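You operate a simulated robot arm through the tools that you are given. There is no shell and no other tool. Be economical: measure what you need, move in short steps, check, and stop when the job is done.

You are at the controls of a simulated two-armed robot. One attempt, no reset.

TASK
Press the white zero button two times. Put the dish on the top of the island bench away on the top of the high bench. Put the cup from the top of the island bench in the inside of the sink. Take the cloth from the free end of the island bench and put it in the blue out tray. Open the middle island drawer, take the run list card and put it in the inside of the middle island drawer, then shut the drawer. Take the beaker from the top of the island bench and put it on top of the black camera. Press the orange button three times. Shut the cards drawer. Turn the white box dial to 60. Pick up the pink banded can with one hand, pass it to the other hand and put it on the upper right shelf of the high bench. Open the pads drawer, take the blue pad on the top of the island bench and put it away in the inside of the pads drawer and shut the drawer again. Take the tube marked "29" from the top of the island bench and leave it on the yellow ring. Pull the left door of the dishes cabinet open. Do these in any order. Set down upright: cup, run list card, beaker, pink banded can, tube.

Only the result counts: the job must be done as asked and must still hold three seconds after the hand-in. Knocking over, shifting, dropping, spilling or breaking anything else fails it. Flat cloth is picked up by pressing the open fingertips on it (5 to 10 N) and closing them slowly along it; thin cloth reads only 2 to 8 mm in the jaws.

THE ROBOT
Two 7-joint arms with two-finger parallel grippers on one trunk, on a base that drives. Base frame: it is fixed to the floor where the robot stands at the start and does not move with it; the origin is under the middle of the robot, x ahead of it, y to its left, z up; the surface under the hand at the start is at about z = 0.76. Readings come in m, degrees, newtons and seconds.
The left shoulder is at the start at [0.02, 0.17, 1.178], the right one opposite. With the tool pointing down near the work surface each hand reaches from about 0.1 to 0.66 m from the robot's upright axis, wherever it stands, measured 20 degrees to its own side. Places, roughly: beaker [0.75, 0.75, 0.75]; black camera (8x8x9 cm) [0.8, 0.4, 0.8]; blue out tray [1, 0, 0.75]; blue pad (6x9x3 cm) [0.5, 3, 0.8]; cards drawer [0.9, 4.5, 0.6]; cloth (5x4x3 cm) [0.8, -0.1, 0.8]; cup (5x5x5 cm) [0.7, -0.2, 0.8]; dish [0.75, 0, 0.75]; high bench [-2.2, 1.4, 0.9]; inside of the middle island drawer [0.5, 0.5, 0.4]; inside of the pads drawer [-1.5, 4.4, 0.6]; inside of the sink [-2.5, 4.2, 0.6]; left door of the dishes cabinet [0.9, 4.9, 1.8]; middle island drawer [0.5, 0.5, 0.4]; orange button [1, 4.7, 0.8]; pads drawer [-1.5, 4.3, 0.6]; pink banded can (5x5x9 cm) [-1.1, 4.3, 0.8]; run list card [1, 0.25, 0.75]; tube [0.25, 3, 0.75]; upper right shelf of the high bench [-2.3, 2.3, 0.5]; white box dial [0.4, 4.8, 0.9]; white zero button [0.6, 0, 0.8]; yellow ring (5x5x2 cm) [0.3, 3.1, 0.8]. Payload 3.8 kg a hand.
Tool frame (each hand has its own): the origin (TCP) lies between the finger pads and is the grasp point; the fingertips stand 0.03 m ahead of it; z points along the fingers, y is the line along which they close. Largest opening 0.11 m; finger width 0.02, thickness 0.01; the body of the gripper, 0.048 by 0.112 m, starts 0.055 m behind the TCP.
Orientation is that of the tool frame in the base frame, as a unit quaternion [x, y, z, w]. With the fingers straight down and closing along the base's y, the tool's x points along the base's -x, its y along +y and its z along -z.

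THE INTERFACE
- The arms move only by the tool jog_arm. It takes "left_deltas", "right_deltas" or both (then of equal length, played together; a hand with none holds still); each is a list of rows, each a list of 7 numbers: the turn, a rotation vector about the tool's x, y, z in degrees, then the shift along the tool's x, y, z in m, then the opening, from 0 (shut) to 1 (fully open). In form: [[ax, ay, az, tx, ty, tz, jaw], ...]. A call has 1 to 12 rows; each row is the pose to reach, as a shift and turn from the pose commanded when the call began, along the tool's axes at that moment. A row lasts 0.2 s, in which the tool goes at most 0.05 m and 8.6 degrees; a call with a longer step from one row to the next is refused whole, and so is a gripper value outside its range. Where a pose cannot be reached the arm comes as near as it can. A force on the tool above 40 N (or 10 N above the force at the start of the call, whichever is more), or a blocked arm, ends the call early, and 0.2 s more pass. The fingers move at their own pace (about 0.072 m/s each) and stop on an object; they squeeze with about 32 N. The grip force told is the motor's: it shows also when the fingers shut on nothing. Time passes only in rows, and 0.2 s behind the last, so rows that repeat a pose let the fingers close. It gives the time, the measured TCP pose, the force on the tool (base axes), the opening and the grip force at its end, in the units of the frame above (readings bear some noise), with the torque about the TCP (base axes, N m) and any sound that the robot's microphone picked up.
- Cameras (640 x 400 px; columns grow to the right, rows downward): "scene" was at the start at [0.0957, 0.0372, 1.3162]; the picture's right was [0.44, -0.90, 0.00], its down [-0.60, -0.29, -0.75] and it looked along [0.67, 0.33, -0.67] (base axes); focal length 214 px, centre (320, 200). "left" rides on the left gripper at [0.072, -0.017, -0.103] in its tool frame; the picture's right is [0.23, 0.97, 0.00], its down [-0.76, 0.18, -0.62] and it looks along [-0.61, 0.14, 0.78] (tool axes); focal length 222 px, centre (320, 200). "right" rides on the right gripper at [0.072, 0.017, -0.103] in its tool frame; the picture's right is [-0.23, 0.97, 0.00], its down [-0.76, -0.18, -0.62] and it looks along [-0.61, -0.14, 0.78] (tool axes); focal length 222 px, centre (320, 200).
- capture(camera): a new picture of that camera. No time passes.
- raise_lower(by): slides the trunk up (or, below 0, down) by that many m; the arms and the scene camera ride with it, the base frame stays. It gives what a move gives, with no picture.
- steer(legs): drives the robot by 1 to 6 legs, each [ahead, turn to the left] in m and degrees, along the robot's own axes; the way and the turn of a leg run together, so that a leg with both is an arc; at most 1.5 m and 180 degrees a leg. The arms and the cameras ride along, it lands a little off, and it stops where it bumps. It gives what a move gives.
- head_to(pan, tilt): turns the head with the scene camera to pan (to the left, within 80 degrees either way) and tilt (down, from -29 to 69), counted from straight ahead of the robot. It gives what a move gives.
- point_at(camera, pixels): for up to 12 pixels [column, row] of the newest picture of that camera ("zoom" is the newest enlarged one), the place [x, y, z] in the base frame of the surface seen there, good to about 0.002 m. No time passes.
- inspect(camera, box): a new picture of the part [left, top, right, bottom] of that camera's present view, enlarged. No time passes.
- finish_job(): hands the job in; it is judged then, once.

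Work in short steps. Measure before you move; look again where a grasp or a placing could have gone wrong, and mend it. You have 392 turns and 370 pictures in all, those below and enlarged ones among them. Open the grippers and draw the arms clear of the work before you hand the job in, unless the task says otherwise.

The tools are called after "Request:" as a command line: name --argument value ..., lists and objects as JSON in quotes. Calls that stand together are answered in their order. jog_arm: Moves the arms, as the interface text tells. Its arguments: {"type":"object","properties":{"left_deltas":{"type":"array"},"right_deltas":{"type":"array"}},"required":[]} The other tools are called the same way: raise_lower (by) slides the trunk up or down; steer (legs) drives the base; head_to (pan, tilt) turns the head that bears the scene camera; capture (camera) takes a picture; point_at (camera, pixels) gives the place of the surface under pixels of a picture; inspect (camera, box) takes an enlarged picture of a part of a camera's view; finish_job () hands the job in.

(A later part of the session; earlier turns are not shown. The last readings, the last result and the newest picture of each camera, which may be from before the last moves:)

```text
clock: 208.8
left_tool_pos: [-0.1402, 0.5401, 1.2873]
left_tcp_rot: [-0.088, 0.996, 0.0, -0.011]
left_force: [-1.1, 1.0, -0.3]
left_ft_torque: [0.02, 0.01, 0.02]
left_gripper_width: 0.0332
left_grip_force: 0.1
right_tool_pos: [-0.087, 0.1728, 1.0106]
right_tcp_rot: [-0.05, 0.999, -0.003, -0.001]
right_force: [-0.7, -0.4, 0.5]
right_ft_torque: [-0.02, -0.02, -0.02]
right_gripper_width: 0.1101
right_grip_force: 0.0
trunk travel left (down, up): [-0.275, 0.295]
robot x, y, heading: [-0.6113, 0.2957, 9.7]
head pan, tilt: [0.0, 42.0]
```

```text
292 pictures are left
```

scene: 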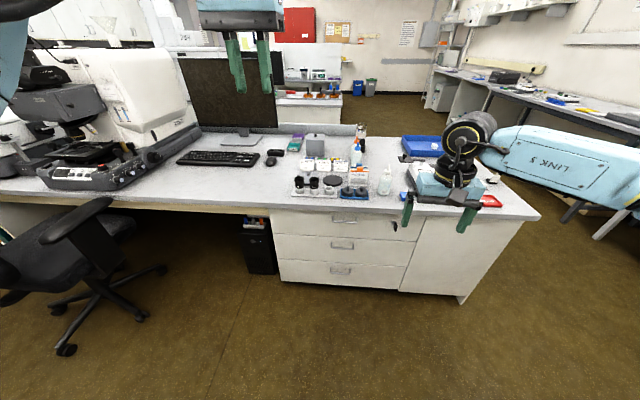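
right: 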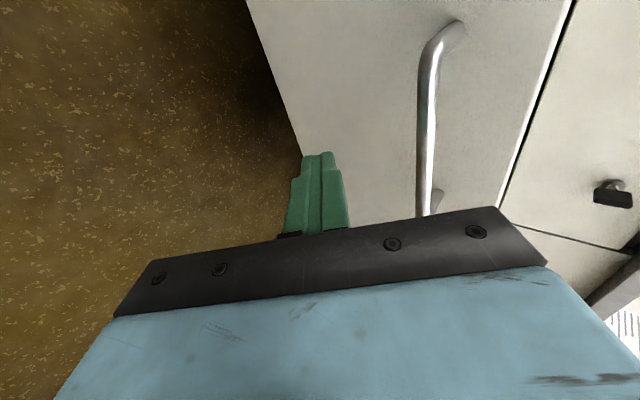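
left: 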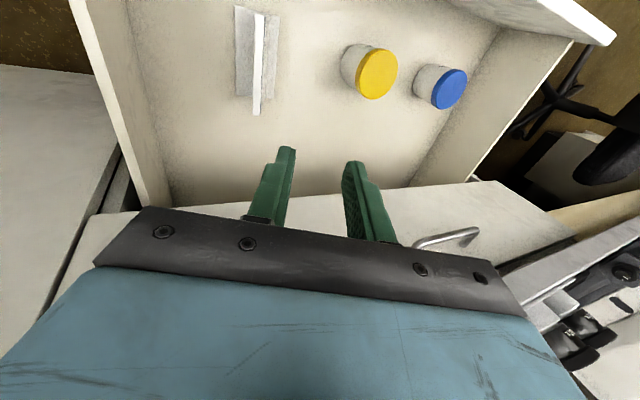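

All drawers are shut. I lower the left hand a bit and drive to the free end for dish and cup.

Request:
jog_arm --left_deltas '[[0, 0, 0, 0, 0, 0.04, 1], [0, 0, 0, 0, 0, 0.08, 1], [0, 0, 0, 0, 0, 0.12, 1], [0, 0, 0, 0, 0, 0.15, 1]]' --right_deltas '[[0, 0, 0, 0.03, -0.01, -0.03, 1], [0, 0, 0, 0.06, -0.02, -0.06, 1], [0, 0, 0, 0.08, -0.03, -0.09, 1], [0, 0, 0, 0.1, -0.04, -0.1, 1]]'

Request:
steer --legs '[[0, -99.7], [1.0, 0], [0, 90], [1.42, 0], [0, 90], [0.1, 0]]'

Request:
capture --camera "scene"

```text
clock: 209.8
left_tool_pos: [-0.1035, 0.5781, 1.1528]
left_tcp_rot: [-0.088, 0.996, -0.001, -0.01]
left_force: [-0.1, 0.1, 0.3]
left_ft_torque: [0.02, -0.01, 0.01]
left_gripper_width: 0.1099
left_grip_force: 0.0
left hand out of reach, approached as far as the arm can: row 1, 2, 3, 4
right_tool_pos: [-0.1848, 0.1227, 1.1093]
right_tcp_rot: [-0.05, 0.999, -0.003, -0.001]
right_force: [1.3, 0.7, 0.1]
right_ft_torque: [-0.03, -0.02, 0.0]
right_gripper_width: 0.1098
right_grip_force: 0.1
trunk travel left (down, up): [-0.275, 0.295]
robot x, y, heading: [-0.61, 0.3001, 9.7]
head pan, tilt: [0.0, 42.0]
```

```text
clock: 234.2
left_tool_pos: [0.566, -0.0031, 1.154]
left_tcp_rot: [0.731, -0.682, 0.006, 0.008]
left_force: [-0.1, -0.2, -0.4]
left_ft_torque: [-0.03, -0.01, -0.01]
left_gripper_width: 0.1099
left_grip_force: 0.0
right_tool_pos: [1.0081, -0.1321, 1.1093]
right_tcp_rot: [-0.704, 0.71, -0.003, 0.001]
right_force: [0.1, -0.1, 0.2]
right_ft_torque: [-0.03, -0.03, 0.01]
right_gripper_width: 0.1099
right_grip_force: 0.0
trunk travel left (down, up): [-0.275, 0.295]
robot x, y, heading: [0.7901, -0.5358, 93.7]
head pan, tilt: [0.0, 42.0]
```

```text
291 pictures are left
```

scene: 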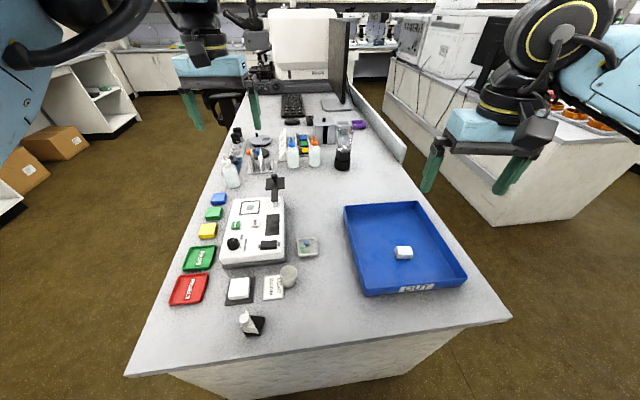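

I zoom on dish and cup to measure again.

Request:
inspect --camera "scene" --box '[255, 215, 345, 315]'

Request:
capture --camera "right"

```text
4.00 times, centred on (300, 265) of scene
```

zoom: 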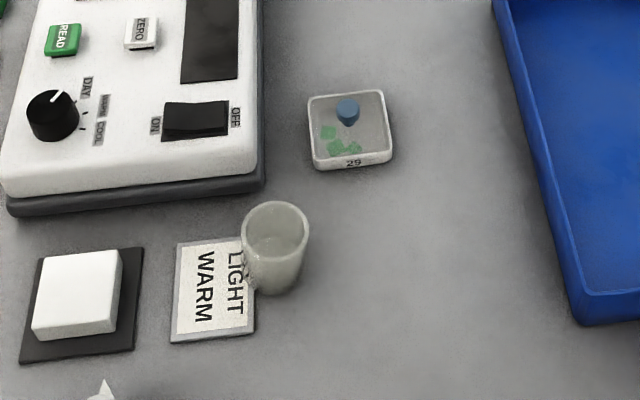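

```text
289 pictures are left
```

right: 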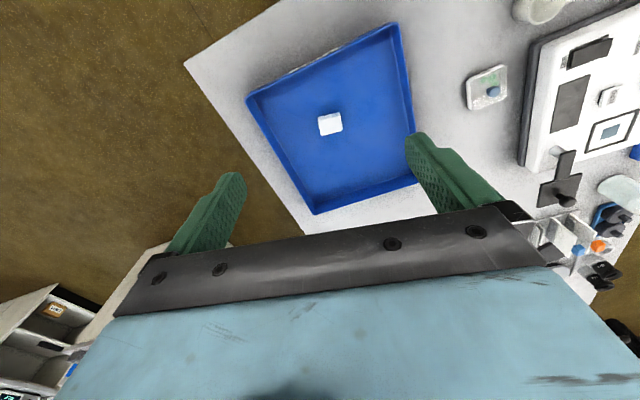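

Request:
point_at --camera "zoom" --pixels '[[310, 98], [381, 92], [392, 150], [316, 160], [347, 108], [352, 160], [350, 145], [245, 230], [308, 232], [276, 203], [272, 262], [275, 292]]'

```text
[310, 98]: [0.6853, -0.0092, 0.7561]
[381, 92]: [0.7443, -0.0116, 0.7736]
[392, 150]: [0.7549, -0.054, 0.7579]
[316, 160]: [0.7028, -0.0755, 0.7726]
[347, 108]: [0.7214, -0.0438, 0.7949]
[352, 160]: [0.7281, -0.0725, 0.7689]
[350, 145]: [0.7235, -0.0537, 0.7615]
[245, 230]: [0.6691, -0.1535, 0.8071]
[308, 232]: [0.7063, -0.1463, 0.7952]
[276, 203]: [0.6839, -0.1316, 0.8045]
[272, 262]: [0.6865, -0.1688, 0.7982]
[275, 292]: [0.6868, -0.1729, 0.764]
```

Dish centre ≈(0.7245,-0.0435), rotated ~10.6°, top 0.774. I hover the right hand above it with matching yaw.

Request:
jog_arm --right_deltas '[[0, 0, -1.5, -0.008, 0.04, 0.02, 0.9], [0, 0, -3, -0.018, 0.08, 0.04, 0.8], [0, 0, -4.5, -0.03, 0.12, 0.06, 0.73], [0, 0, -6, -0.043, 0.16, 0.08, 0.73], [0, 0, -7.5, -0.056, 0.2, 0.1, 0.73], [0, 0, -9, -0.07, 0.235, 0.12, 0.73], [0, 0, -10, -0.08, 0.265, 0.15, 0.73], [0, 0, -11, -0.086, 0.284, 0.19, 0.73], [0, 0, -11, -0.086, 0.284, 0.23, 0.73]]'

Request:
capture --camera "right"

```text
clock: 236.2
left_tool_pos: [0.5668, -0.0043, 1.1543]
left_tcp_rot: [0.732, -0.681, 0.007, 0.007]
left_force: [1.0, 0.2, -0.3]
left_ft_torque: [-0.01, 0.04, -0.03]
left_gripper_width: 0.1103
left_grip_force: 0.0
right_tool_pos: [0.7304, -0.0477, 0.8797]
right_tcp_rot: [0.769, -0.639, 0.003, -0.003]
right_force: [-0.5, -0.2, -0.1]
right_ft_torque: [-0.03, 0.01, 0.01]
right_gripper_width: 0.0803
right_grip_force: 0.1
trunk travel left (down, up): [-0.275, 0.295]
robot x, y, heading: [0.7928, -0.5365, 93.4]
head pan, tilt: [0.0, 42.0]
```

```text
288 pictures are left
```

right: 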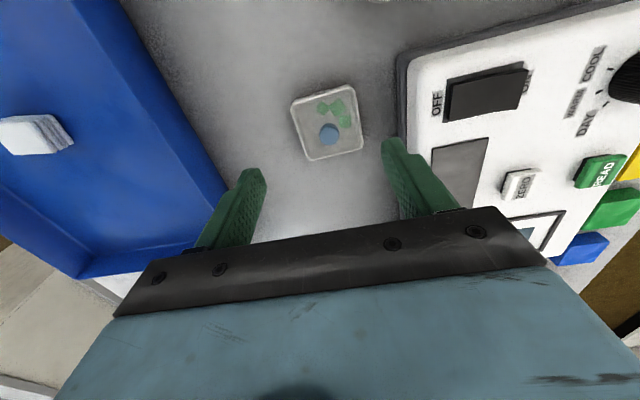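

Dish is between jaws; I correct by 5 mm, descend 9 cm and close.

Request:
jog_arm --right_deltas '[[0, 0, -2, -0.0052, 0.0051, 0.03, 0.73], [0, 0, -3, -0.0052, 0.0051, 0.06, 0.73], [0, 0, -3, -0.0052, 0.0051, 0.08, 0.73], [0, 0, -3, -0.0052, 0.0051, 0.09, 0.73], [0, 0, -3, -0.0052, 0.0051, 0.09, 0.6], [0, 0, -3, -0.0052, 0.0051, 0.09, 0.5], [0, 0, -3, -0.0052, 0.0051, 0.09, 0.4], [0, 0, -3, -0.0052, 0.0051, 0.09, 0.3], [0, 0, -3, -0.0052, 0.0051, 0.09, 0.3]]'

Request:
capture --camera "right"

```text
clock: 238.2
left_tool_pos: [0.5652, -0.0062, 1.1527]
left_tcp_rot: [0.732, -0.682, 0.007, 0.007]
left_force: [-0.8, 0.9, -0.3]
left_ft_torque: [0.02, 0.0, -0.02]
left_gripper_width: 0.1098
left_grip_force: 0.0
right_tool_pos: [0.7199, -0.0429, 0.7905]
right_tcp_rot: [0.785, -0.619, 0.0, -0.001]
right_force: [-9.0, 0.2, 13.3]
right_ft_torque: [-0.19, 0.73, -0.09]
right_gripper_width: 0.0594
right_grip_force: 31.4
trunk travel left (down, up): [-0.275, 0.295]
robot x, y, heading: [0.7925, -0.5405, 93.5]
head pan, tilt: [0.0, 42.0]
```

```text
287 pictures are left
```

right: 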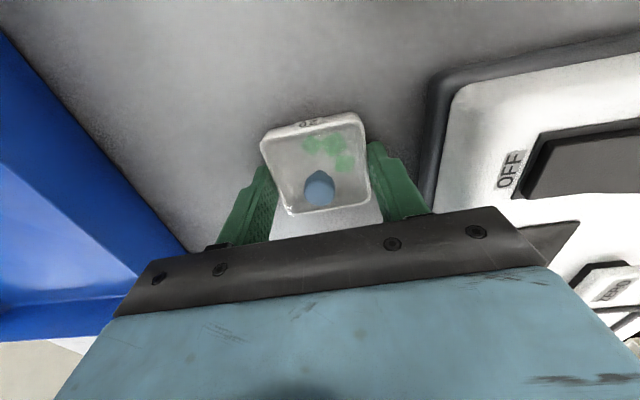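

Closed at 59 mm, with some contact force. I check the dish's attitude from the scene camera.

Request:
inspect --camera "scene" --box '[255, 195, 375, 295]'

```text
4.00 times, centred on (315, 245) of scene
```

zoom: 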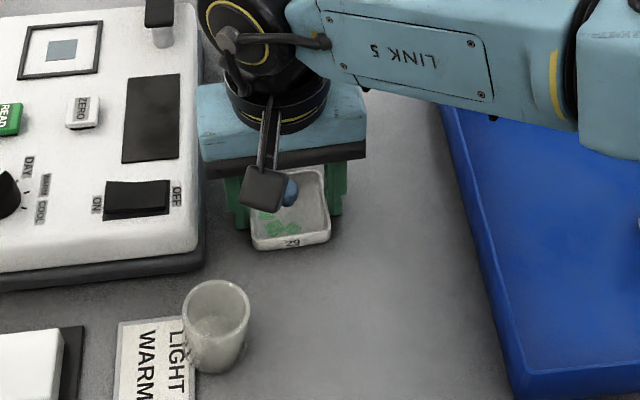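

Dish lies level in the grip. I lift it slowly and pull it back.

Request:
jog_arm --right_deltas '[[0, 0, 0, 0, 0, -0.01, 0.3], [0, 0, 0, 0, 0, -0.03, 0.3], [0, 0, 0, 0, 0, -0.06, 0.3], [0, 0, 0, 0, 0, -0.09, 0.3], [0, 0, 0, 0, 0, -0.12, 0.3], [0, 0, 0, 0, 0, -0.15, 0.3], [0, 0, 0, 0, -0.02, -0.18, 0.3], [0, 0, 0, 0, -0.05, -0.2, 0.3], [0, 0, 0, 0, -0.09, -0.22, 0.3], [0, 0, 0, 0, -0.13, -0.24, 0.3], [0, 0, 0, 0, -0.17, -0.26, 0.3], [0, 0, 0, 0, -0.21, -0.27, 0.3]]'

Request:
capture --camera "right"

Request:
capture --camera "scene"

```text
clock: 240.8
left_tool_pos: [0.5666, -0.0035, 1.1538]
left_tcp_rot: [0.732, -0.682, 0.006, 0.007]
left_force: [0.8, -0.6, -0.2]
left_ft_torque: [0.01, 0.05, 0.0]
left_gripper_width: 0.1104
left_grip_force: 0.1
right_tool_pos: [0.9269, 0.008, 1.057]
right_tcp_rot: [0.785, -0.619, 0.003, -0.001]
right_force: [0.0, -0.8, -0.5]
right_ft_torque: [0.0, 0.01, 0.04]
right_gripper_width: 0.0593
right_grip_force: 32.1
trunk travel left (down, up): [-0.275, 0.295]
robot x, y, heading: [0.7921, -0.5385, 93.5]
head pan, tilt: [0.0, 42.0]
```

```text
285 pictures are left
```

right: 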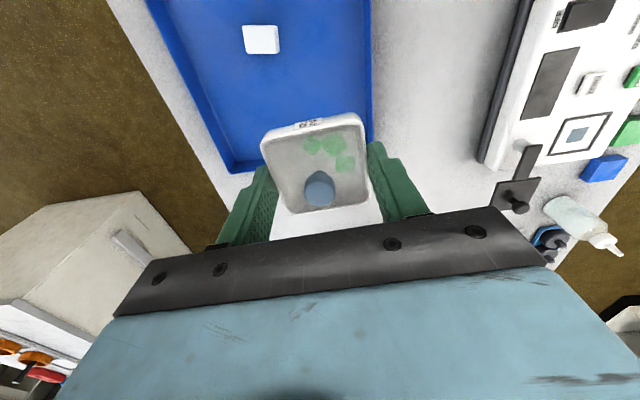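

```text
284 pictures are left
```

scene: 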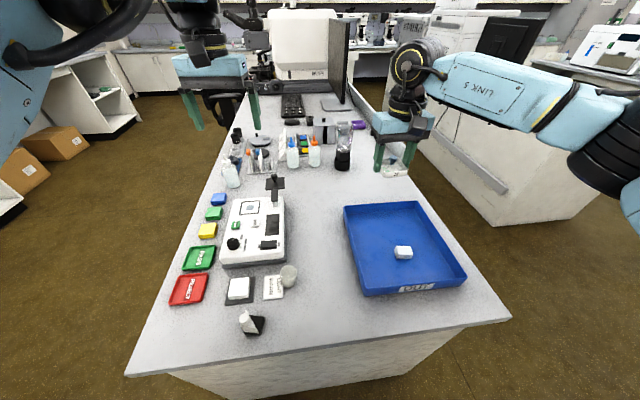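

Dish is held well. Now the left hand goes over the cup at (0.686,-0.152).

Request:
jog_arm --left_deltas '[[0, 0, 0, 0.02, -0.012, 0.02, 0.9], [0, 0, 0, 0.04, -0.025, 0.045, 0.8], [0, 0, 0, 0.06, -0.04, 0.075, 0.73], [0, 0, 0, 0.08, -0.055, 0.105, 0.73], [0, 0, 0, 0.1, -0.07, 0.135, 0.73], [0, 0, 0, 0.12, -0.085, 0.165, 0.73], [0, 0, 0, 0.14, -0.1, 0.195, 0.73], [0, 0, 0, 0.156, -0.109, 0.225, 0.73], [0, 0, 0, 0.156, -0.109, 0.25, 0.73]]'

Request:
capture --camera "left"

```text
clock: 242.8
left_tool_pos: [0.5138, -0.0431, 0.8886]
left_tcp_rot: [0.731, -0.682, 0.007, 0.007]
left_force: [-0.2, 0.5, -0.7]
left_ft_torque: [0.01, 0.04, 0.02]
left_gripper_width: 0.0802
left_grip_force: 0.0
left hand out of reach, approached as far as the arm can: row 1, 2, 3, 4, 5, 6, 7, 8, 9
right_tool_pos: [0.9264, 0.0079, 1.0563]
right_tcp_rot: [0.785, -0.62, 0.003, -0.002]
right_force: [-0.5, -0.2, -1.2]
right_ft_torque: [-0.06, 0.01, 0.02]
right_gripper_width: 0.0589
right_grip_force: 31.9
trunk travel left (down, up): [-0.275, 0.295]
robot x, y, heading: [0.7929, -0.5387, 93.6]
head pan, tilt: [0.0, 42.0]
```

```text
283 pictures are left
```

left: 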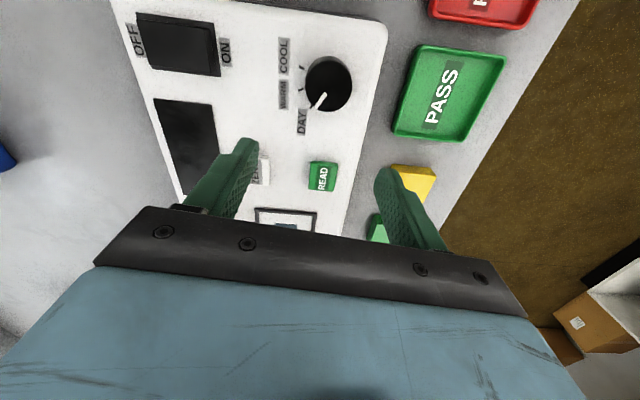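

The left arm cannot get there in its present posture and hovers over the device; I raise it at once and look at the arm posture.

Request:
jog_arm --left_deltas '[[0, 0, 0, 0, 0, -0.04, 0.73], [0, 0, 0, 0, 0, -0.08, 0.73], [0, 0, 0, 0, 0, -0.12, 0.73], [0, 0, 0, 0, 0, -0.16, 0.73], [0, 0, 0, 0, 0, -0.2, 0.73]]'

Request:
head_to --pan 45 --tilt 20

Request:
capture --camera "scene"

```text
clock: 244.0
left_tool_pos: [0.5141, -0.0293, 1.0904]
left_tcp_rot: [0.731, -0.682, 0.006, 0.007]
left_force: [0.2, -0.1, -0.8]
left_ft_torque: [-0.02, 0.0, -0.01]
left_gripper_width: 0.0802
left_grip_force: 0.0
right_tool_pos: [0.9247, 0.0061, 1.0574]
right_tcp_rot: [0.785, -0.619, 0.002, -0.001]
right_force: [0.3, 0.0, -1.6]
right_ft_torque: [-0.02, 0.03, 0.02]
right_gripper_width: 0.0591
right_grip_force: 31.9
trunk travel left (down, up): [-0.275, 0.295]
robot x, y, heading: [0.7908, -0.541, 93.6]
head pan, tilt: [0.0, 42.0]
```

```text
clock: 245.1
left_tool_pos: [0.5142, -0.0269, 1.0893]
left_tcp_rot: [0.731, -0.682, 0.006, 0.008]
left_force: [0.3, -0.6, -0.4]
left_ft_torque: [0.01, 0.01, -0.01]
left_gripper_width: 0.0801
left_grip_force: 0.0
right_tool_pos: [0.9254, 0.0084, 1.0574]
right_tcp_rot: [0.785, -0.619, 0.002, -0.002]
right_force: [0.0, -0.1, 0.0]
right_ft_torque: [0.01, 0.01, -0.02]
right_gripper_width: 0.0595
right_grip_force: 32.0
trunk travel left (down, up): [-0.275, 0.295]
robot x, y, heading: [0.7912, -0.5386, 93.5]
head pan, tilt: [45.0, 20.0]
```

```text
282 pictures are left
```

scene: 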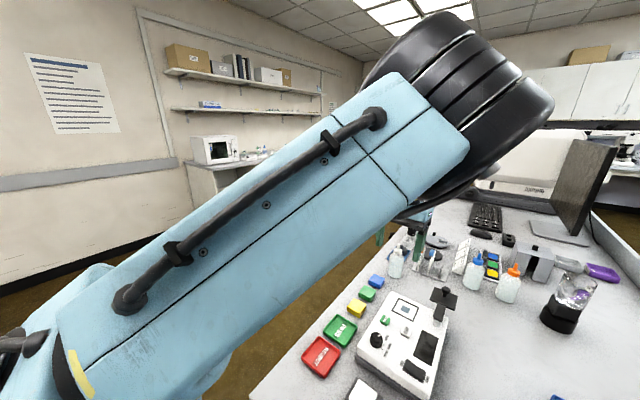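

The left elbow has flipped upwards. I back off from the bench and work the arm back to an elbow-out posture in free space.

Request:
steer --legs '[[-0.3, 0]]'

Request:
jog_arm --left_deltas '[[0, 0, 0, 0, 0.04, 0, 0.73], [0, 0, 0, 0, 0.08, 0, 0.73], [0, 0, 0, 0, 0.12, 0, 0.73], [0, 0, 0, 0.02, 0.16, 0, 0.73], [0, 0, 0, 0.05, 0.2, 0, 0.73], [0, 0, 0, 0.09, 0.22, 0, 0.73], [0, 0, 0, 0.13, 0.24, 0, 0.73], [0, 0, 0, 0.17, 0.26, 0, 0.73], [0, 0, 0, 0.21, 0.28, 0, 0.73], [0, 0, 0, 0.25, 0.3, 0, 0.73]]'

Request:
capture --camera "scene"

```text
clock: 247.2
left_tool_pos: [0.5323, -0.3296, 1.0884]
left_tcp_rot: [0.732, -0.681, 0.007, 0.006]
left_force: [0.1, -0.6, -0.5]
left_ft_torque: [0.02, -0.01, -0.02]
left_gripper_width: 0.0802
left_grip_force: 0.1
right_tool_pos: [0.9434, -0.2935, 1.0567]
right_tcp_rot: [0.786, -0.618, 0.003, -0.002]
right_force: [-0.5, -0.6, -0.3]
right_ft_torque: [0.02, -0.02, 0.0]
right_gripper_width: 0.0595
right_grip_force: 32.4
trunk travel left (down, up): [-0.275, 0.295]
robot x, y, heading: [0.8118, -0.8402, 93.8]
head pan, tilt: [45.0, 20.0]
```

```text
clock: 249.4
left_tool_pos: [0.2473, -0.6, 1.0913]
left_tcp_rot: [0.732, -0.681, 0.007, 0.006]
left_force: [-1.2, 0.3, 0.5]
left_ft_torque: [0.04, -0.01, 0.03]
left_gripper_width: 0.0801
left_grip_force: 0.0
right_tool_pos: [0.9429, -0.2946, 1.0576]
right_tcp_rot: [0.785, -0.619, 0.002, -0.002]
right_force: [-0.5, 0.4, -0.4]
right_ft_torque: [0.03, 0.0, -0.01]
right_gripper_width: 0.0593
right_grip_force: 31.2
trunk travel left (down, up): [-0.275, 0.295]
robot x, y, heading: [0.812, -0.8407, 93.7]
head pan, tilt: [45.0, 20.0]
```

```text
281 pictures are left
```

scene: 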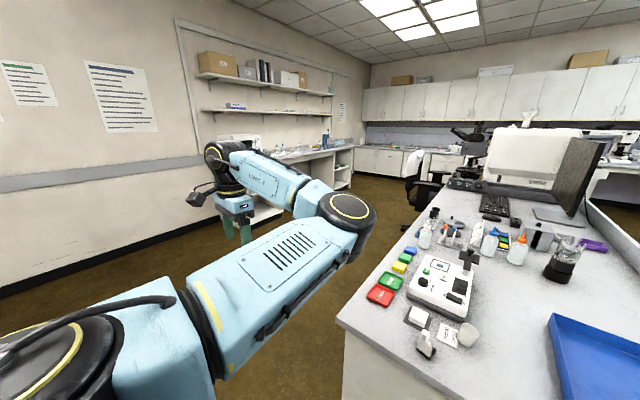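

The elbow is now inward. I try moving the hand up high on the left, then forward and down, to let the elbow swing under and outward.

Request:
jog_arm --left_deltas '[[0, 0, 0, 0, 0, -0.045, 0.73], [0, 0, 0, 0, 0, -0.09, 0.73], [0, 0, 0, 0, 0, -0.135, 0.73], [0, 0, 0, 0, 0, -0.18, 0.73], [0, 0, 0, 0, 0, -0.225, 0.73], [0, 0, 0, 0, 0, -0.27, 0.73], [0, 0, 0, 0, 0, -0.315, 0.73], [0, 0, 0, 0, 0, -0.36, 0.73], [0, 0, 0, 0, 0, -0.4, 0.73]]'

Request:
capture --camera "scene"

```text
clock: 251.4
left_tool_pos: [0.2652, -0.5998, 1.4322]
left_tcp_rot: [0.732, -0.681, 0.004, 0.007]
left_force: [-0.7, -0.1, 0.2]
left_ft_torque: [0.01, -0.04, 0.0]
left_gripper_width: 0.0802
left_grip_force: 0.1
left hand out of reach, approached as far as the arm can: row 8, 9
right_tool_pos: [0.9441, -0.2943, 1.0583]
right_tcp_rot: [0.786, -0.618, 0.002, -0.002]
right_force: [0.2, -0.6, -0.7]
right_ft_torque: [0.01, 0.02, 0.01]
right_gripper_width: 0.0595
right_grip_force: 32.0
trunk travel left (down, up): [-0.275, 0.295]
robot x, y, heading: [0.8104, -0.8392, 93.6]
head pan, tilt: [45.0, 20.0]
```

```text
280 pictures are left
```

scene: 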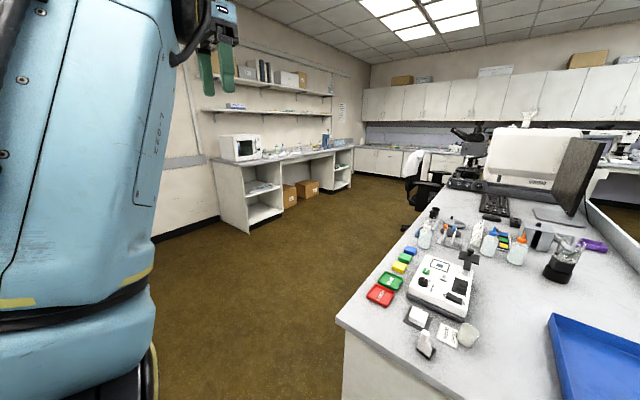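

Request:
jog_arm --left_deltas '[[0, 0, 0, 0.02, 0.04, 0.01, 0.73], [0, 0, 0, 0.04, 0.08, 0.03, 0.73], [0, 0, 0, 0.06, 0.11, 0.06, 0.73], [0, 0, 0, 0.08, 0.13, 0.1, 0.73], [0, 0, 0, 0.1, 0.15, 0.14, 0.73], [0, 0, 0, 0.12, 0.15, 0.18, 0.73], [0, 0, 0, 0.14, 0.15, 0.22, 0.73], [0, 0, 0, 0.14, 0.15, 0.26, 0.73], [0, 0, 0, 0.14, 0.15, 0.3, 0.73], [0, 0, 0, 0.14, 0.15, 0.34, 0.73]]'

Request:
head_to --pan 75 --tilt 25

Request:
capture --camera "scene"

```text
clock: 253.6
left_tool_pos: [0.1258, -0.758, 1.0945]
left_tcp_rot: [0.732, -0.681, 0.007, 0.006]
left_force: [-1.0, 0.9, -0.7]
left_ft_torque: [-0.01, 0.02, 0.01]
left_gripper_width: 0.0803
left_grip_force: 0.0
right_tool_pos: [0.9428, -0.293, 1.0574]
right_tcp_rot: [0.786, -0.618, 0.003, -0.003]
right_force: [-0.2, 0.6, 0.1]
right_ft_torque: [-0.01, 0.01, 0.01]
right_gripper_width: 0.0593
right_grip_force: 32.1
trunk travel left (down, up): [-0.275, 0.295]
robot x, y, heading: [0.8132, -0.8335, 93.8]
head pan, tilt: [45.0, 20.0]
```

```text
clock: 254.5
left_tool_pos: [0.1258, -0.7604, 1.096]
left_tcp_rot: [0.733, -0.68, 0.006, 0.007]
left_force: [-0.1, 0.1, 0.0]
left_ft_torque: [0.03, -0.02, 0.01]
left_gripper_width: 0.0805
left_grip_force: 0.1
right_tool_pos: [0.9435, -0.2931, 1.0569]
right_tcp_rot: [0.786, -0.618, 0.002, -0.002]
right_force: [0.4, 0.1, -1.6]
right_ft_torque: [0.01, 0.0, 0.0]
right_gripper_width: 0.0591
right_grip_force: 31.9
trunk travel left (down, up): [-0.275, 0.295]
robot x, y, heading: [0.8099, -0.8353, 93.8]
head pan, tilt: [75.0, 25.0]
```

```text
279 pictures are left
```

scene: 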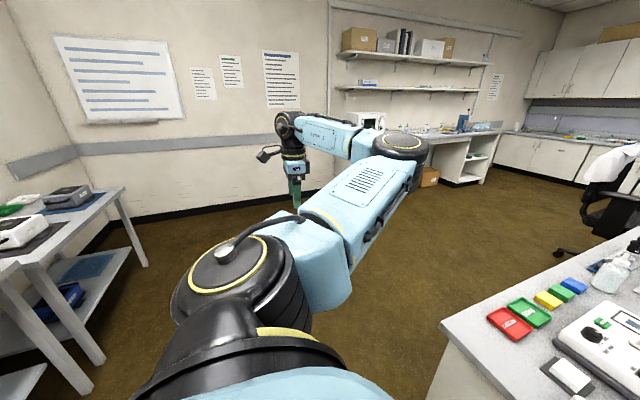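

The elbow tends to stay put while the hand moves; so I'll face the free aisle, swing the hand across to the front-right and extend low, then retract, to get the elbow outward.

Request:
steer --legs '[[0, 86]]'

Request:
jog_arm --left_deltas '[[0, 0, 0, -0.04, -0.01, 0, 0.73], [0, 0, 0, -0.08, -0.03, 0, 0.73], [0, 0, 0, -0.12, -0.06, 0, 0.73], [0, 0, 0, -0.16, -0.09, 0, 0.73], [0, 0, 0, -0.2, -0.12, 0, 0.73], [0, 0, 0, -0.24, -0.15, 0, 0.73], [0, 0, 0, -0.28, -0.18, 0, 0.73], [0, 0, 0, -0.31, -0.22, 0, 0.73], [0, 0, 0, -0.34, -0.26, 0, 0.73], [0, 0, 0, -0.37, -0.3, 0, 0.73], [0, 0, 0, -0.39, -0.34, 0, 0.73], [0, 0, 0, -0.41, -0.38, 0, 0.73]]'

Request:
head_to --pan 30 --tilt 25

Request:
capture --camera "scene"

```text
clock: 258.6
left_tool_pos: [0.6873, -1.5178, 1.0952]
left_tcp_rot: [1.0, 0.005, 0.011, 0.0]
left_force: [-0.4, 1.0, 0.1]
left_ft_torque: [0.02, -0.01, -0.02]
left_gripper_width: 0.0803
left_grip_force: 0.0
right_tool_pos: [0.2746, -0.6714, 1.0571]
right_tcp_rot: [0.996, 0.087, 0.001, -0.004]
right_force: [-0.8, 0.8, -0.4]
right_ft_torque: [0.0, 0.0, 0.0]
right_gripper_width: 0.0592
right_grip_force: 32.2
trunk travel left (down, up): [-0.275, 0.295]
robot x, y, heading: [0.8112, -0.8354, -180.0]
head pan, tilt: [75.0, 25.0]
```

```text
clock: 261.2
left_tool_pos: [0.2718, -1.1428, 1.085]
left_tcp_rot: [1.0, 0.005, 0.011, 0.001]
left_force: [-0.3, -0.2, 0.2]
left_ft_torque: [-0.01, -0.04, -0.04]
left_gripper_width: 0.0803
left_grip_force: 0.0
right_tool_pos: [0.2747, -0.6711, 1.0564]
right_tcp_rot: [0.996, 0.088, 0.001, -0.002]
right_force: [0.0, -0.2, -0.6]
right_ft_torque: [0.0, 0.03, 0.01]
right_gripper_width: 0.0593
right_grip_force: 31.9
trunk travel left (down, up): [-0.275, 0.295]
robot x, y, heading: [0.8056, -0.8399, -179.9]
head pan, tilt: [75.0, 25.0]
```

```text
clock: 262.3
left_tool_pos: [0.2731, -1.1429, 1.0854]
left_tcp_rot: [1.0, 0.005, 0.01, 0.001]
left_force: [0.0, 0.7, 1.0]
left_ft_torque: [0.02, -0.02, 0.03]
left_gripper_width: 0.0805
left_grip_force: 0.1
right_tool_pos: [0.2754, -0.6706, 1.0563]
right_tcp_rot: [0.996, 0.087, 0.0, -0.003]
right_force: [0.3, 0.9, -1.0]
right_ft_torque: [-0.02, -0.01, -0.01]
right_gripper_width: 0.0594
right_grip_force: 31.9
trunk travel left (down, up): [-0.275, 0.295]
robot x, y, heading: [0.8129, -0.8392, -180.0]
head pan, tilt: [30.0, 25.0]
```

```text
278 pictures are left
```

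scene: 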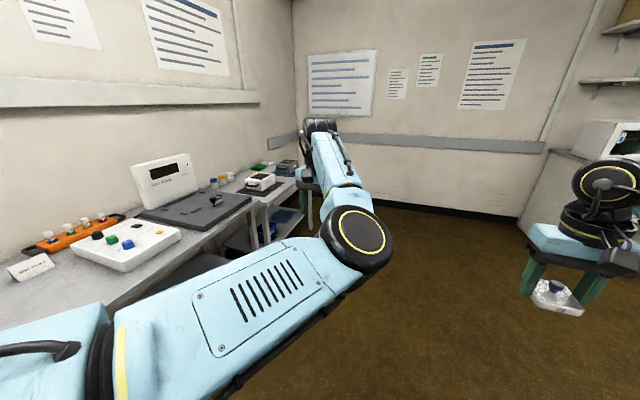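

Request:
jog_arm --left_deltas '[[0, 0, 0, -0.02, -0.03, 0.01, 0.73], [0, 0, 0, -0.04, -0.06, 0.03, 0.73], [0, 0, 0, -0.06, -0.09, 0.05, 0.73], [0, 0, 0, -0.08, -0.13, 0.07, 0.73], [0, 0, 0, -0.1, -0.17, 0.09, 0.73], [0, 0, 0, -0.11, -0.21, 0.1, 0.73], [0, 0, 0, -0.11, -0.25, 0.12, 0.73], [0, 0, 0, -0.11, -0.28, 0.14, 0.73], [0, 0, 0, -0.11, -0.3, 0.16, 0.73]]' --right_deltas '[[0, 0, 0, 0.01, -0.03, 0, 0.3], [0, 0, 0, 0.02, -0.06, 0, 0.3], [0, 0, 0, 0.03, -0.09, 0, 0.3], [0, 0, 0, 0.04, -0.12, 0, 0.3], [0, 0, 0, 0.05, -0.15, 0, 0.3], [0, 0, 0, 0.06, -0.15, 0, 0.3], [0, 0, 0, 0.06, -0.15, 0, 0.3], [0, 0, 0, 0.06, -0.15, 0, 0.3], [0, 0, 0, 0.06, -0.15, 0, 0.3]]'

Request:
capture --camera "scene"

```text
clock: 264.3
left_tool_pos: [0.2104, -0.8687, 0.945]
left_tcp_rot: [1.0, 0.005, 0.01, -0.001]
left_force: [-0.3, -0.2, 0.0]
left_ft_torque: [0.02, 0.02, -0.02]
left_gripper_width: 0.0802
left_grip_force: 0.0
left hand out of reach, approached as far as the arm can: row 1, 5, 6, 7, 8, 9
right_tool_pos: [0.3095, -0.5133, 1.0584]
right_tcp_rot: [0.996, 0.086, 0.0, -0.004]
right_force: [0.3, -0.3, -0.8]
right_ft_torque: [0.02, 0.0, 0.0]
right_gripper_width: 0.0593
right_grip_force: 31.9
trunk travel left (down, up): [-0.275, 0.295]
robot x, y, heading: [0.8095, -0.8394, -180.1]
head pan, tilt: [30.0, 25.0]
```

```text
277 pictures are left
```

scene: 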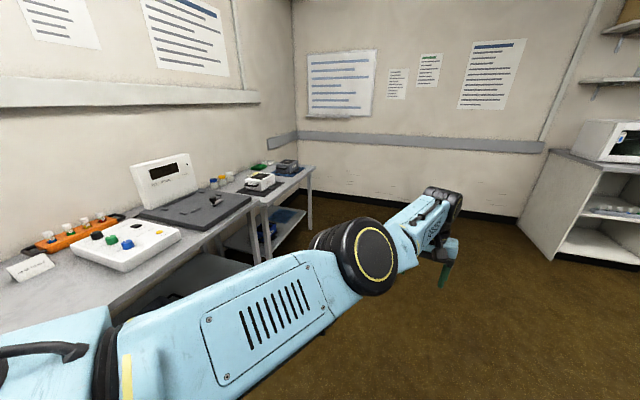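

Now the elbow is left of the hand. I retract the hand toward the body and left to see whether the elbow stays out.

Request:
jog_arm --left_deltas '[[0, 0, 0, 0.03, 0.0, 0, 0.73], [0, 0, 0, 0.06, 0.0, 0.01, 0.73], [0, 0, 0, 0.09, 0.02, 0.02, 0.73], [0, 0, 0, 0.12, 0.04, 0.03, 0.73], [0, 0, 0, 0.15, 0.07, 0.03, 0.73], [0, 0, 0, 0.17, 0.1, 0.03, 0.73], [0, 0, 0, 0.19, 0.14, 0.03, 0.73], [0, 0, 0, 0.2, 0.18, 0.03, 0.73]]'

Request:
capture --camera "scene"

```text
clock: 266.1
left_tool_pos: [0.2105, -0.9087, 0.9127]
left_tcp_rot: [1.0, 0.023, 0.02, -0.003]
left_force: [-1.1, -1.0, 0.3]
left_ft_torque: [0.02, -0.03, 0.0]
left_gripper_width: 0.0803
left_grip_force: 0.0
left hand out of reach, approached as far as the arm can: row 1, 2, 3, 4, 5, 6, 7, 8
right_tool_pos: [0.3081, -0.5159, 1.058]
right_tcp_rot: [0.996, 0.088, 0.001, -0.004]
right_force: [-0.5, -1.1, -0.1]
right_ft_torque: [0.06, -0.04, 0.05]
right_gripper_width: 0.0596
right_grip_force: 31.8
trunk travel left (down, up): [-0.275, 0.295]
robot x, y, heading: [0.8086, -0.8373, -180.0]
head pan, tilt: [30.0, 25.0]
```

```text
276 pictures are left
```

scene: 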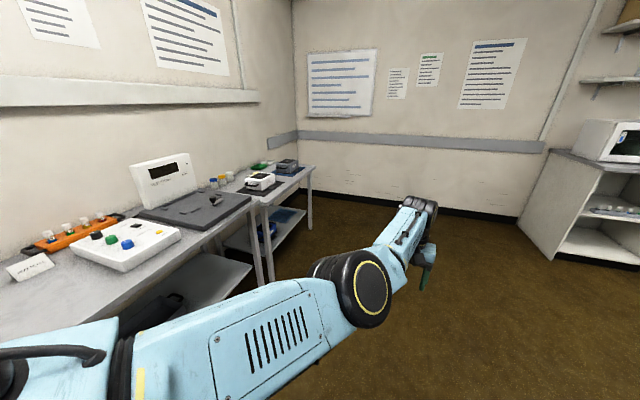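

It sticks at a joint limit, likely the wrist roll. I test by yawing the hand 50° one way while retracting.

Request:
jog_arm --left_deltas '[[0, 0, 8, 0, 0, 0, 0.73], [0, 0, 16, 0, 0, 0, 0.73], [0, 0, 24, 0, 0, 0, 0.73], [0, 0, 32, 0.02, 0, 0, 0.73], [0, 0, 40, 0.04, 0, 0, 0.73], [0, 0, 48, 0.07, 0, 0, 0.73], [0, 0, 56, 0.1, 0, 0, 0.73]]'

Request:
capture --camera "scene"

```text
clock: 267.9
left_tool_pos: [0.2701, -0.9346, 0.9067]
left_tcp_rot: [0.893, -0.451, 0.001, 0.011]
left_force: [-0.4, 0.2, 0.3]
left_ft_torque: [0.02, -0.01, -0.01]
left_gripper_width: 0.08
left_grip_force: 0.0
left hand out of reach, approached as far as the arm can: row 7
right_tool_pos: [0.309, -0.5141, 1.0577]
right_tcp_rot: [0.996, 0.087, 0.002, -0.003]
right_force: [-1.0, -0.6, -0.9]
right_ft_torque: [0.0, -0.02, 0.02]
right_gripper_width: 0.0594
right_grip_force: 32.3
trunk travel left (down, up): [-0.275, 0.295]
robot x, y, heading: [0.8127, -0.8398, -179.9]
head pan, tilt: [30.0, 25.0]
stopped in row 7 (left hand): the arm was blocked; the commanded pose is now the measured one
```

```text
275 pictures are left
```

scene: 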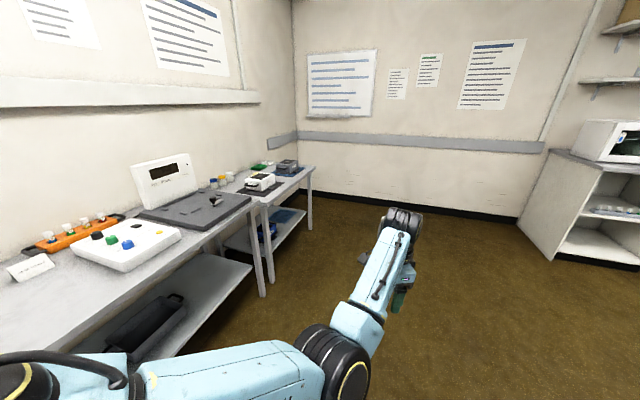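

Request:
jog_arm --left_deltas '[[0, 0, 0, -0.02, 0.02, -0.02, 0.73], [0, 0, 0, -0.02, 0.05, -0.04, 0.73], [0, 0, 0, -0.02, 0.08, -0.06, 0.73], [0, 0, 0, -0.02, 0.12, -0.08, 0.73], [0, 0, 0, -0.02, 0.16, -0.1, 0.73], [0, 0, 0, 0, 0.2, -0.12, 0.73], [0, 0, 0, 0.03, 0.23, -0.14, 0.73], [0, 0, 0, 0.06, 0.26, -0.16, 0.73]]'

Request:
head_to --pan 45 --tilt 40

Request:
capture --camera "scene"

```text
clock: 269.7
left_tool_pos: [0.1757, -1.1152, 1.0658]
left_tcp_rot: [0.892, -0.453, 0.001, 0.007]
left_force: [-1.0, -0.6, -0.5]
left_ft_torque: [0.0, 0.04, -0.01]
left_gripper_width: 0.0806
left_grip_force: 0.1
left hand out of reach, approached as far as the arm can: row 4, 5, 6, 7, 8
right_tool_pos: [0.311, -0.5165, 1.0595]
right_tcp_rot: [0.996, 0.087, 0.001, -0.004]
right_force: [1.0, -0.6, -0.7]
right_ft_torque: [0.03, 0.05, 0.01]
right_gripper_width: 0.0589
right_grip_force: 31.7
trunk travel left (down, up): [-0.275, 0.295]
robot x, y, heading: [0.8124, -0.8373, -180.1]
head pan, tilt: [30.0, 25.0]
```

```text
clock: 270.5
left_tool_pos: [0.1748, -1.1145, 1.0653]
left_tcp_rot: [0.891, -0.453, 0.0, 0.008]
left_force: [0.3, 0.5, 0.4]
left_ft_torque: [0.01, -0.02, 0.01]
left_gripper_width: 0.0803
left_grip_force: 0.1
right_tool_pos: [0.3097, -0.5142, 1.0577]
right_tcp_rot: [0.996, 0.086, 0.0, -0.004]
right_force: [0.2, 0.4, -0.9]
right_ft_torque: [0.01, 0.04, 0.01]
right_gripper_width: 0.0594
right_grip_force: 32.7
trunk travel left (down, up): [-0.275, 0.295]
robot x, y, heading: [0.8122, -0.8465, -180.1]
head pan, tilt: [45.0, 40.0]
```

```text
274 pictures are left
```

scene: 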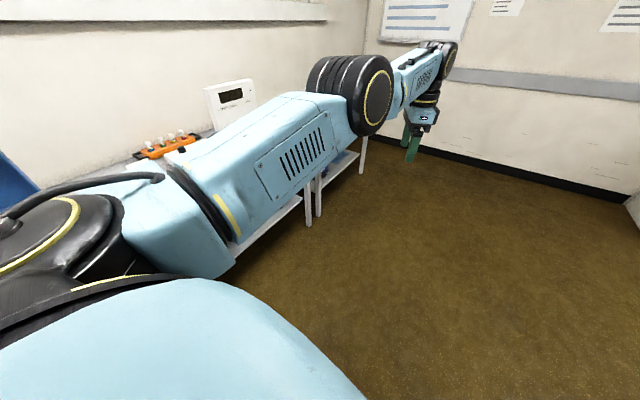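

The elbow is up, arm forward. I try tilting the hand to point to the right while drawing it in, which should force the elbow outward.

Request:
jog_arm --left_deltas '[[4.3, -5.9, 0, 0, -0.021, -0.003, 0.73], [8.6, -11.8, 0, 0, -0.042, -0.006, 0.73], [12.8, -17.6, 0, 0, -0.063, -0.009, 0.73], [17.1, -23.5, 0, 0, -0.084, -0.012, 0.73], [21.4, -29.4, 0, 0, -0.105, -0.015, 0.73], [25.6, -35.3, 0, 0, -0.126, -0.018, 0.73], [29.9, -41.2, 0, 0, -0.147, -0.021, 0.73], [34.2, -47.1, 0, 0, -0.168, -0.024, 0.73], [38.5, -52.9, 0, 0.003, -0.189, -0.027, 0.73], [42.7, -58.8, 0, 0.005, -0.21, -0.03, 0.73], [47, -64.7, 0, 0.007, -0.23, -0.035, 0.73]]'

Request:
capture --camera "scene"

```text
clock: 272.9
left_tool_pos: [0.1892, -1.0272, 1.0633]
left_tcp_rot: [0.686, -0.351, -0.292, -0.567]
left_force: [0.2, -0.1, -0.6]
left_ft_torque: [0.03, 0.0, 0.02]
left_gripper_width: 0.0803
left_grip_force: 0.0
left hand out of reach, approached as far as the arm can: row 1, 2, 3, 4, 5, 6, 7, 8, 9, 10, 11
right_tool_pos: [0.3105, -0.5162, 1.0579]
right_tcp_rot: [0.996, 0.087, 0.001, -0.003]
right_force: [0.4, 0.5, -1.3]
right_ft_torque: [-0.02, -0.03, -0.01]
right_gripper_width: 0.0593
right_grip_force: 32.2
trunk travel left (down, up): [-0.275, 0.295]
robot x, y, heading: [0.8109, -0.8373, -180.1]
head pan, tilt: [45.0, 40.0]
```

```text
273 pictures are left
```

scene: 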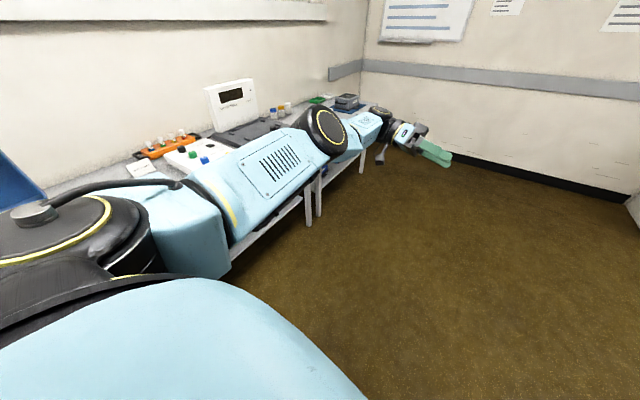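

Hand points right and the elbow is turning outward. I draw the hand in toward the chest.

Request:
jog_arm --left_deltas '[[0, 0, 0, 0.017, -0.026, 0.006, 0.73], [0, 0, 0, 0.034, -0.052, 0.012, 0.73], [0, 0, 0, 0.052, -0.078, 0.018, 0.73], [0, 0, 0, 0.069, -0.105, 0.024, 0.73], [0, 0, 0, 0.086, -0.13, 0.03, 0.73], [0, 0, 0, 0.103, -0.157, 0.037, 0.73], [0, 0, 0, 0.121, -0.183, 0.043, 0.73], [0, 0, 0, 0.138, -0.209, 0.049, 0.73]]'

Request:
capture --camera "scene"

```text
clock: 274.7
left_tool_pos: [0.1922, -1.0212, 1.0442]
left_tcp_rot: [0.686, -0.352, -0.291, -0.566]
left_force: [-0.5, -0.2, -0.1]
left_ft_torque: [-0.01, 0.02, -0.01]
left_gripper_width: 0.0804
left_grip_force: 0.0
left hand out of reach, approached as far as the arm can: row 1, 2, 3, 4, 5, 6, 7, 8
right_tool_pos: [0.3102, -0.5152, 1.0581]
right_tcp_rot: [0.996, 0.087, 0.0, -0.003]
right_force: [0.8, -0.1, -1.1]
right_ft_torque: [0.0, 0.01, -0.03]
right_gripper_width: 0.0594
right_grip_force: 31.6
trunk travel left (down, up): [-0.275, 0.295]
robot x, y, heading: [0.8119, -0.8397, -179.8]
head pan, tilt: [45.0, 40.0]
```

```text
272 pictures are left
```

scene: 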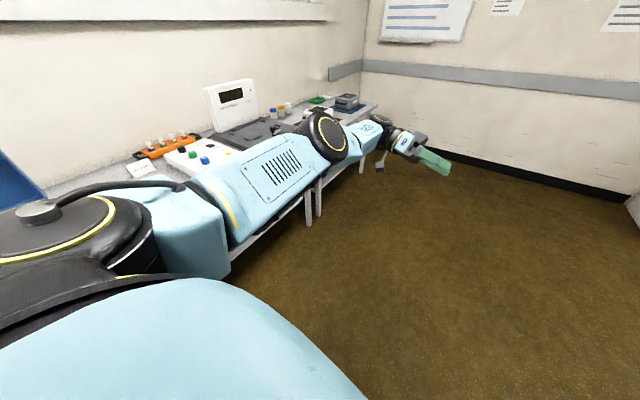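

Stuck again; I relieve the wrist by rolling the tool back about its own axis while drawing in.

Request:
jog_arm --left_deltas '[[0, 0, -8, 0, 0, 0, 0.73], [0, 0, -16, 0, 0, 0, 0.73], [0, 0, -24, 0, 0, 0, 0.73], [0, 0, -32, 0, 0, 0, 0.73], [0, 0, -40, 0.01, -0.02, 0, 0.73], [0, 0, -48, 0.03, -0.04, 0, 0.73], [0, 0, -54, 0.05, -0.07, 0.01, 0.73], [0, 0, -54, 0.07, -0.1, 0.02, 0.73], [0, 0, -54, 0.09, -0.13, 0.03, 0.73]]'

Request:
capture --camera "scene"

```text
clock: 276.7
left_tool_pos: [0.2002, -1.0291, 1.0085]
left_tcp_rot: [0.771, -0.002, -0.002, -0.637]
left_force: [0.9, -0.8, 1.1]
left_ft_torque: [-0.02, 0.0, -0.03]
left_gripper_width: 0.0803
left_grip_force: 0.0
left hand out of reach, approached as far as the arm can: row 5, 6, 7, 8, 9
right_tool_pos: [0.31, -0.5129, 1.0587]
right_tcp_rot: [0.996, 0.087, 0.001, -0.003]
right_force: [-0.5, 0.4, -1.1]
right_ft_torque: [0.01, 0.03, 0.0]
right_gripper_width: 0.0591
right_grip_force: 31.9
trunk travel left (down, up): [-0.275, 0.295]
robot x, y, heading: [0.8097, -0.8377, -180.0]
head pan, tilt: [45.0, 40.0]
```

```text
271 pictures are left
```

scene: 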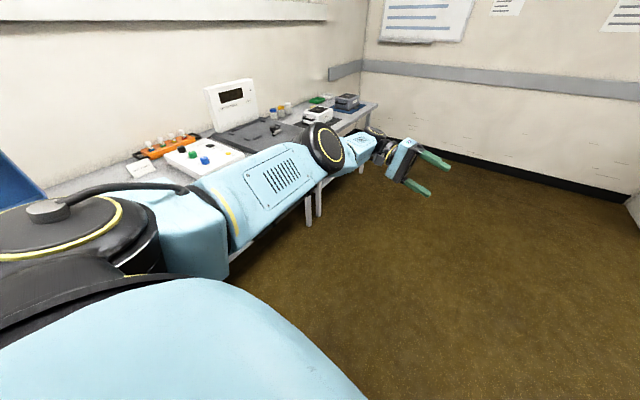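

I go back to tool-down while drawing in (elbow-up allows that), then I will tilt right once the hand is near.

Request:
jog_arm --left_deltas '[[-8, 0, 0, 0.01, 0, 0, 0.73], [-16, 0, 0, 0.02, 0, 0, 0.73], [-24, 0, 0, 0.03, 0, 0, 0.73], [-32, 0, 0, 0.04, 0, 0, 0.73], [-40, 0, 0, 0.05, 0, 0, 0.73], [-48, 0, 0, 0.06, 0, 0, 0.73], [-56, 0, 0, 0.08, 0, 0, 0.73], [-64, 0, 0, 0.1, -0.02, 0, 0.73], [-72, 0, 0, 0.12, -0.04, 0, 0.73], [-79, 0, 0, 0.14, -0.06, 0, 0.73], [-79, 0, 0, 0.17, -0.09, 0, 0.73], [-79, 0, 0, 0.2, -0.12, 0, 0.73]]'

Request:
capture --camera "scene"

```text
clock: 279.3
left_tool_pos: [0.2042, -0.9821, 1.1672]
left_tcp_rot: [1.0, 0.002, -0.001, 0.0]
left_force: [-0.4, -0.4, -0.5]
left_ft_torque: [-0.01, -0.04, 0.01]
left_gripper_width: 0.0803
left_grip_force: 0.1
left hand out of reach, approached as far as the arm can: row 1, 2, 3, 4, 5, 6, 7, 8, 9, 10, 11, 12
right_tool_pos: [0.3097, -0.5133, 1.0577]
right_tcp_rot: [0.996, 0.088, 0.001, -0.002]
right_force: [0.2, 0.1, -1.0]
right_ft_torque: [-0.02, -0.02, 0.0]
right_gripper_width: 0.0592
right_grip_force: 32.4
trunk travel left (down, up): [-0.275, 0.295]
robot x, y, heading: [0.8092, -0.8402, -179.8]
head pan, tilt: [45.0, 40.0]
```

```text
270 pictures are left
```

scene: 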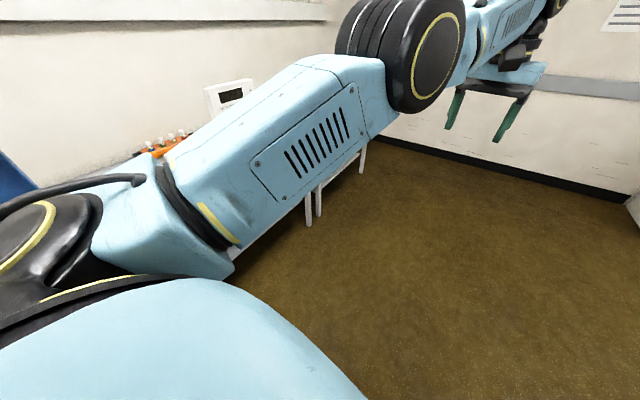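

Hand is now in front, elbow high. I try moving straight to the original start-like hand place (0.45 ahead, 0.31 left).

Request:
jog_arm --left_deltas '[[0, 0, 0, 0.0, 0.03, 0, 0.73], [0, 0, 0, 0.0, 0.06, 0, 0.73], [0, 0, 0, 0.01, 0.09, 0, 0.73], [0, 0, 0, 0.03, 0.12, 0, 0.73], [0, 0, 0, 0.06, 0.15, 0, 0.73], [0, 0, 0, 0.09, 0.17, 0, 0.73], [0, 0, 0, 0.12, 0.17, 0, 0.73], [0, 0, 0, 0.15, 0.17, 0, 0.73]]'

Request:
capture --camera "scene"

```text
clock: 281.1
left_tool_pos: [0.2152, -1.1688, 1.2013]
left_tcp_rot: [1.0, 0.001, -0.002, -0.001]
left_force: [-0.1, -0.7, 0.9]
left_ft_torque: [0.0, 0.02, 0.02]
left_gripper_width: 0.0799
left_grip_force: 0.1
left hand out of reach, approached as far as the arm can: row 1, 2, 3, 4, 5, 6, 7, 8
right_tool_pos: [0.3093, -0.5146, 1.058]
right_tcp_rot: [0.996, 0.087, 0.001, -0.003]
right_force: [-0.5, -0.4, -1.4]
right_ft_torque: [0.0, 0.02, 0.02]
right_gripper_width: 0.0596
right_grip_force: 32.0
trunk travel left (down, up): [-0.275, 0.295]
robot x, y, heading: [0.809, -0.8394, -179.8]
head pan, tilt: [45.0, 40.0]
```

```text
269 pictures are left
```

scene: 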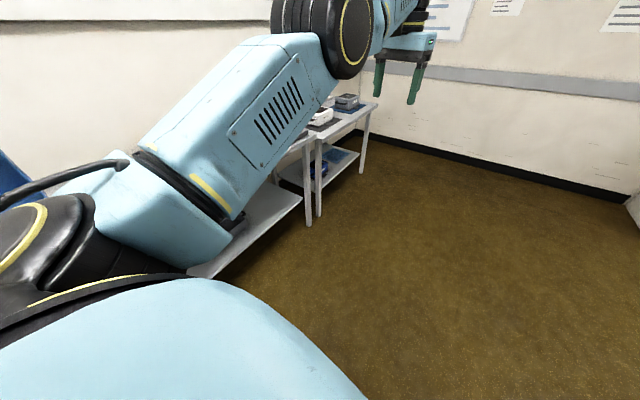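

Elbow-up but limited, and yawing clockwise helped before. I yaw the hand further clockwise (90°) here while retracting gently.

Request:
jog_arm --left_deltas '[[0, 0, 8.5, 0, 0, 0, 0.73], [0, 0, 17, 0, 0, 0, 0.73], [0, 0, 25.5, 0, 0, 0, 0.73], [0, 0, 34, 0, 0, 0, 0.73], [0, 0, 42.5, 0, 0, 0, 0.73], [0, 0, 51, 0.0, 0, 0, 0.73], [0, 0, 59.5, 0.02, 0, 0, 0.73], [0, 0, 68, 0.04, 0, 0, 0.73], [0, 0, 76.5, 0.06, 0, 0, 0.73], [0, 0, 85, 0.09, 0, 0, 0.73], [0, 0, 85, 0.12, 0, 0, 0.73], [0, 0, 85, 0.15, 0, 0, 0.73]]'

Request:
capture --camera "scene"

```text
clock: 283.7
left_tool_pos: [0.2321, -1.193, 1.2357]
left_tcp_rot: [0.738, -0.675, -0.002, 0.002]
left_force: [0.5, 0.6, -0.3]
left_ft_torque: [-0.02, -0.02, 0.03]
left_gripper_width: 0.0801
left_grip_force: 0.1
left hand out of reach, approached as far as the arm can: row 7, 8, 9, 10, 11, 12
right_tool_pos: [0.3095, -0.5135, 1.0582]
right_tcp_rot: [0.996, 0.087, 0.001, -0.003]
right_force: [-0.1, 0.0, -1.3]
right_ft_torque: [0.01, 0.01, 0.0]
right_gripper_width: 0.0592
right_grip_force: 32.0
trunk travel left (down, up): [-0.275, 0.295]
robot x, y, heading: [0.8126, -0.8402, -179.7]
head pan, tilt: [45.0, 40.0]
```

```text
268 pictures are left
```

scene: 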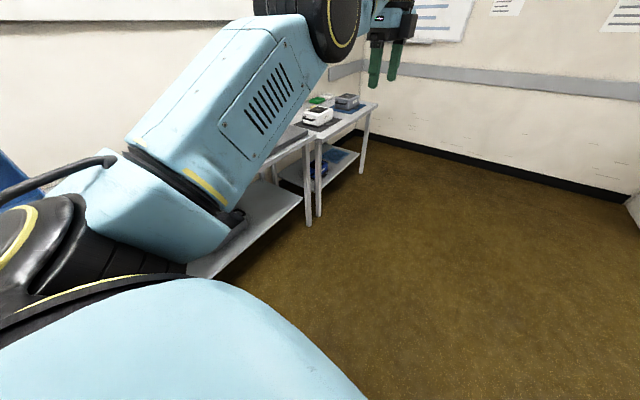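

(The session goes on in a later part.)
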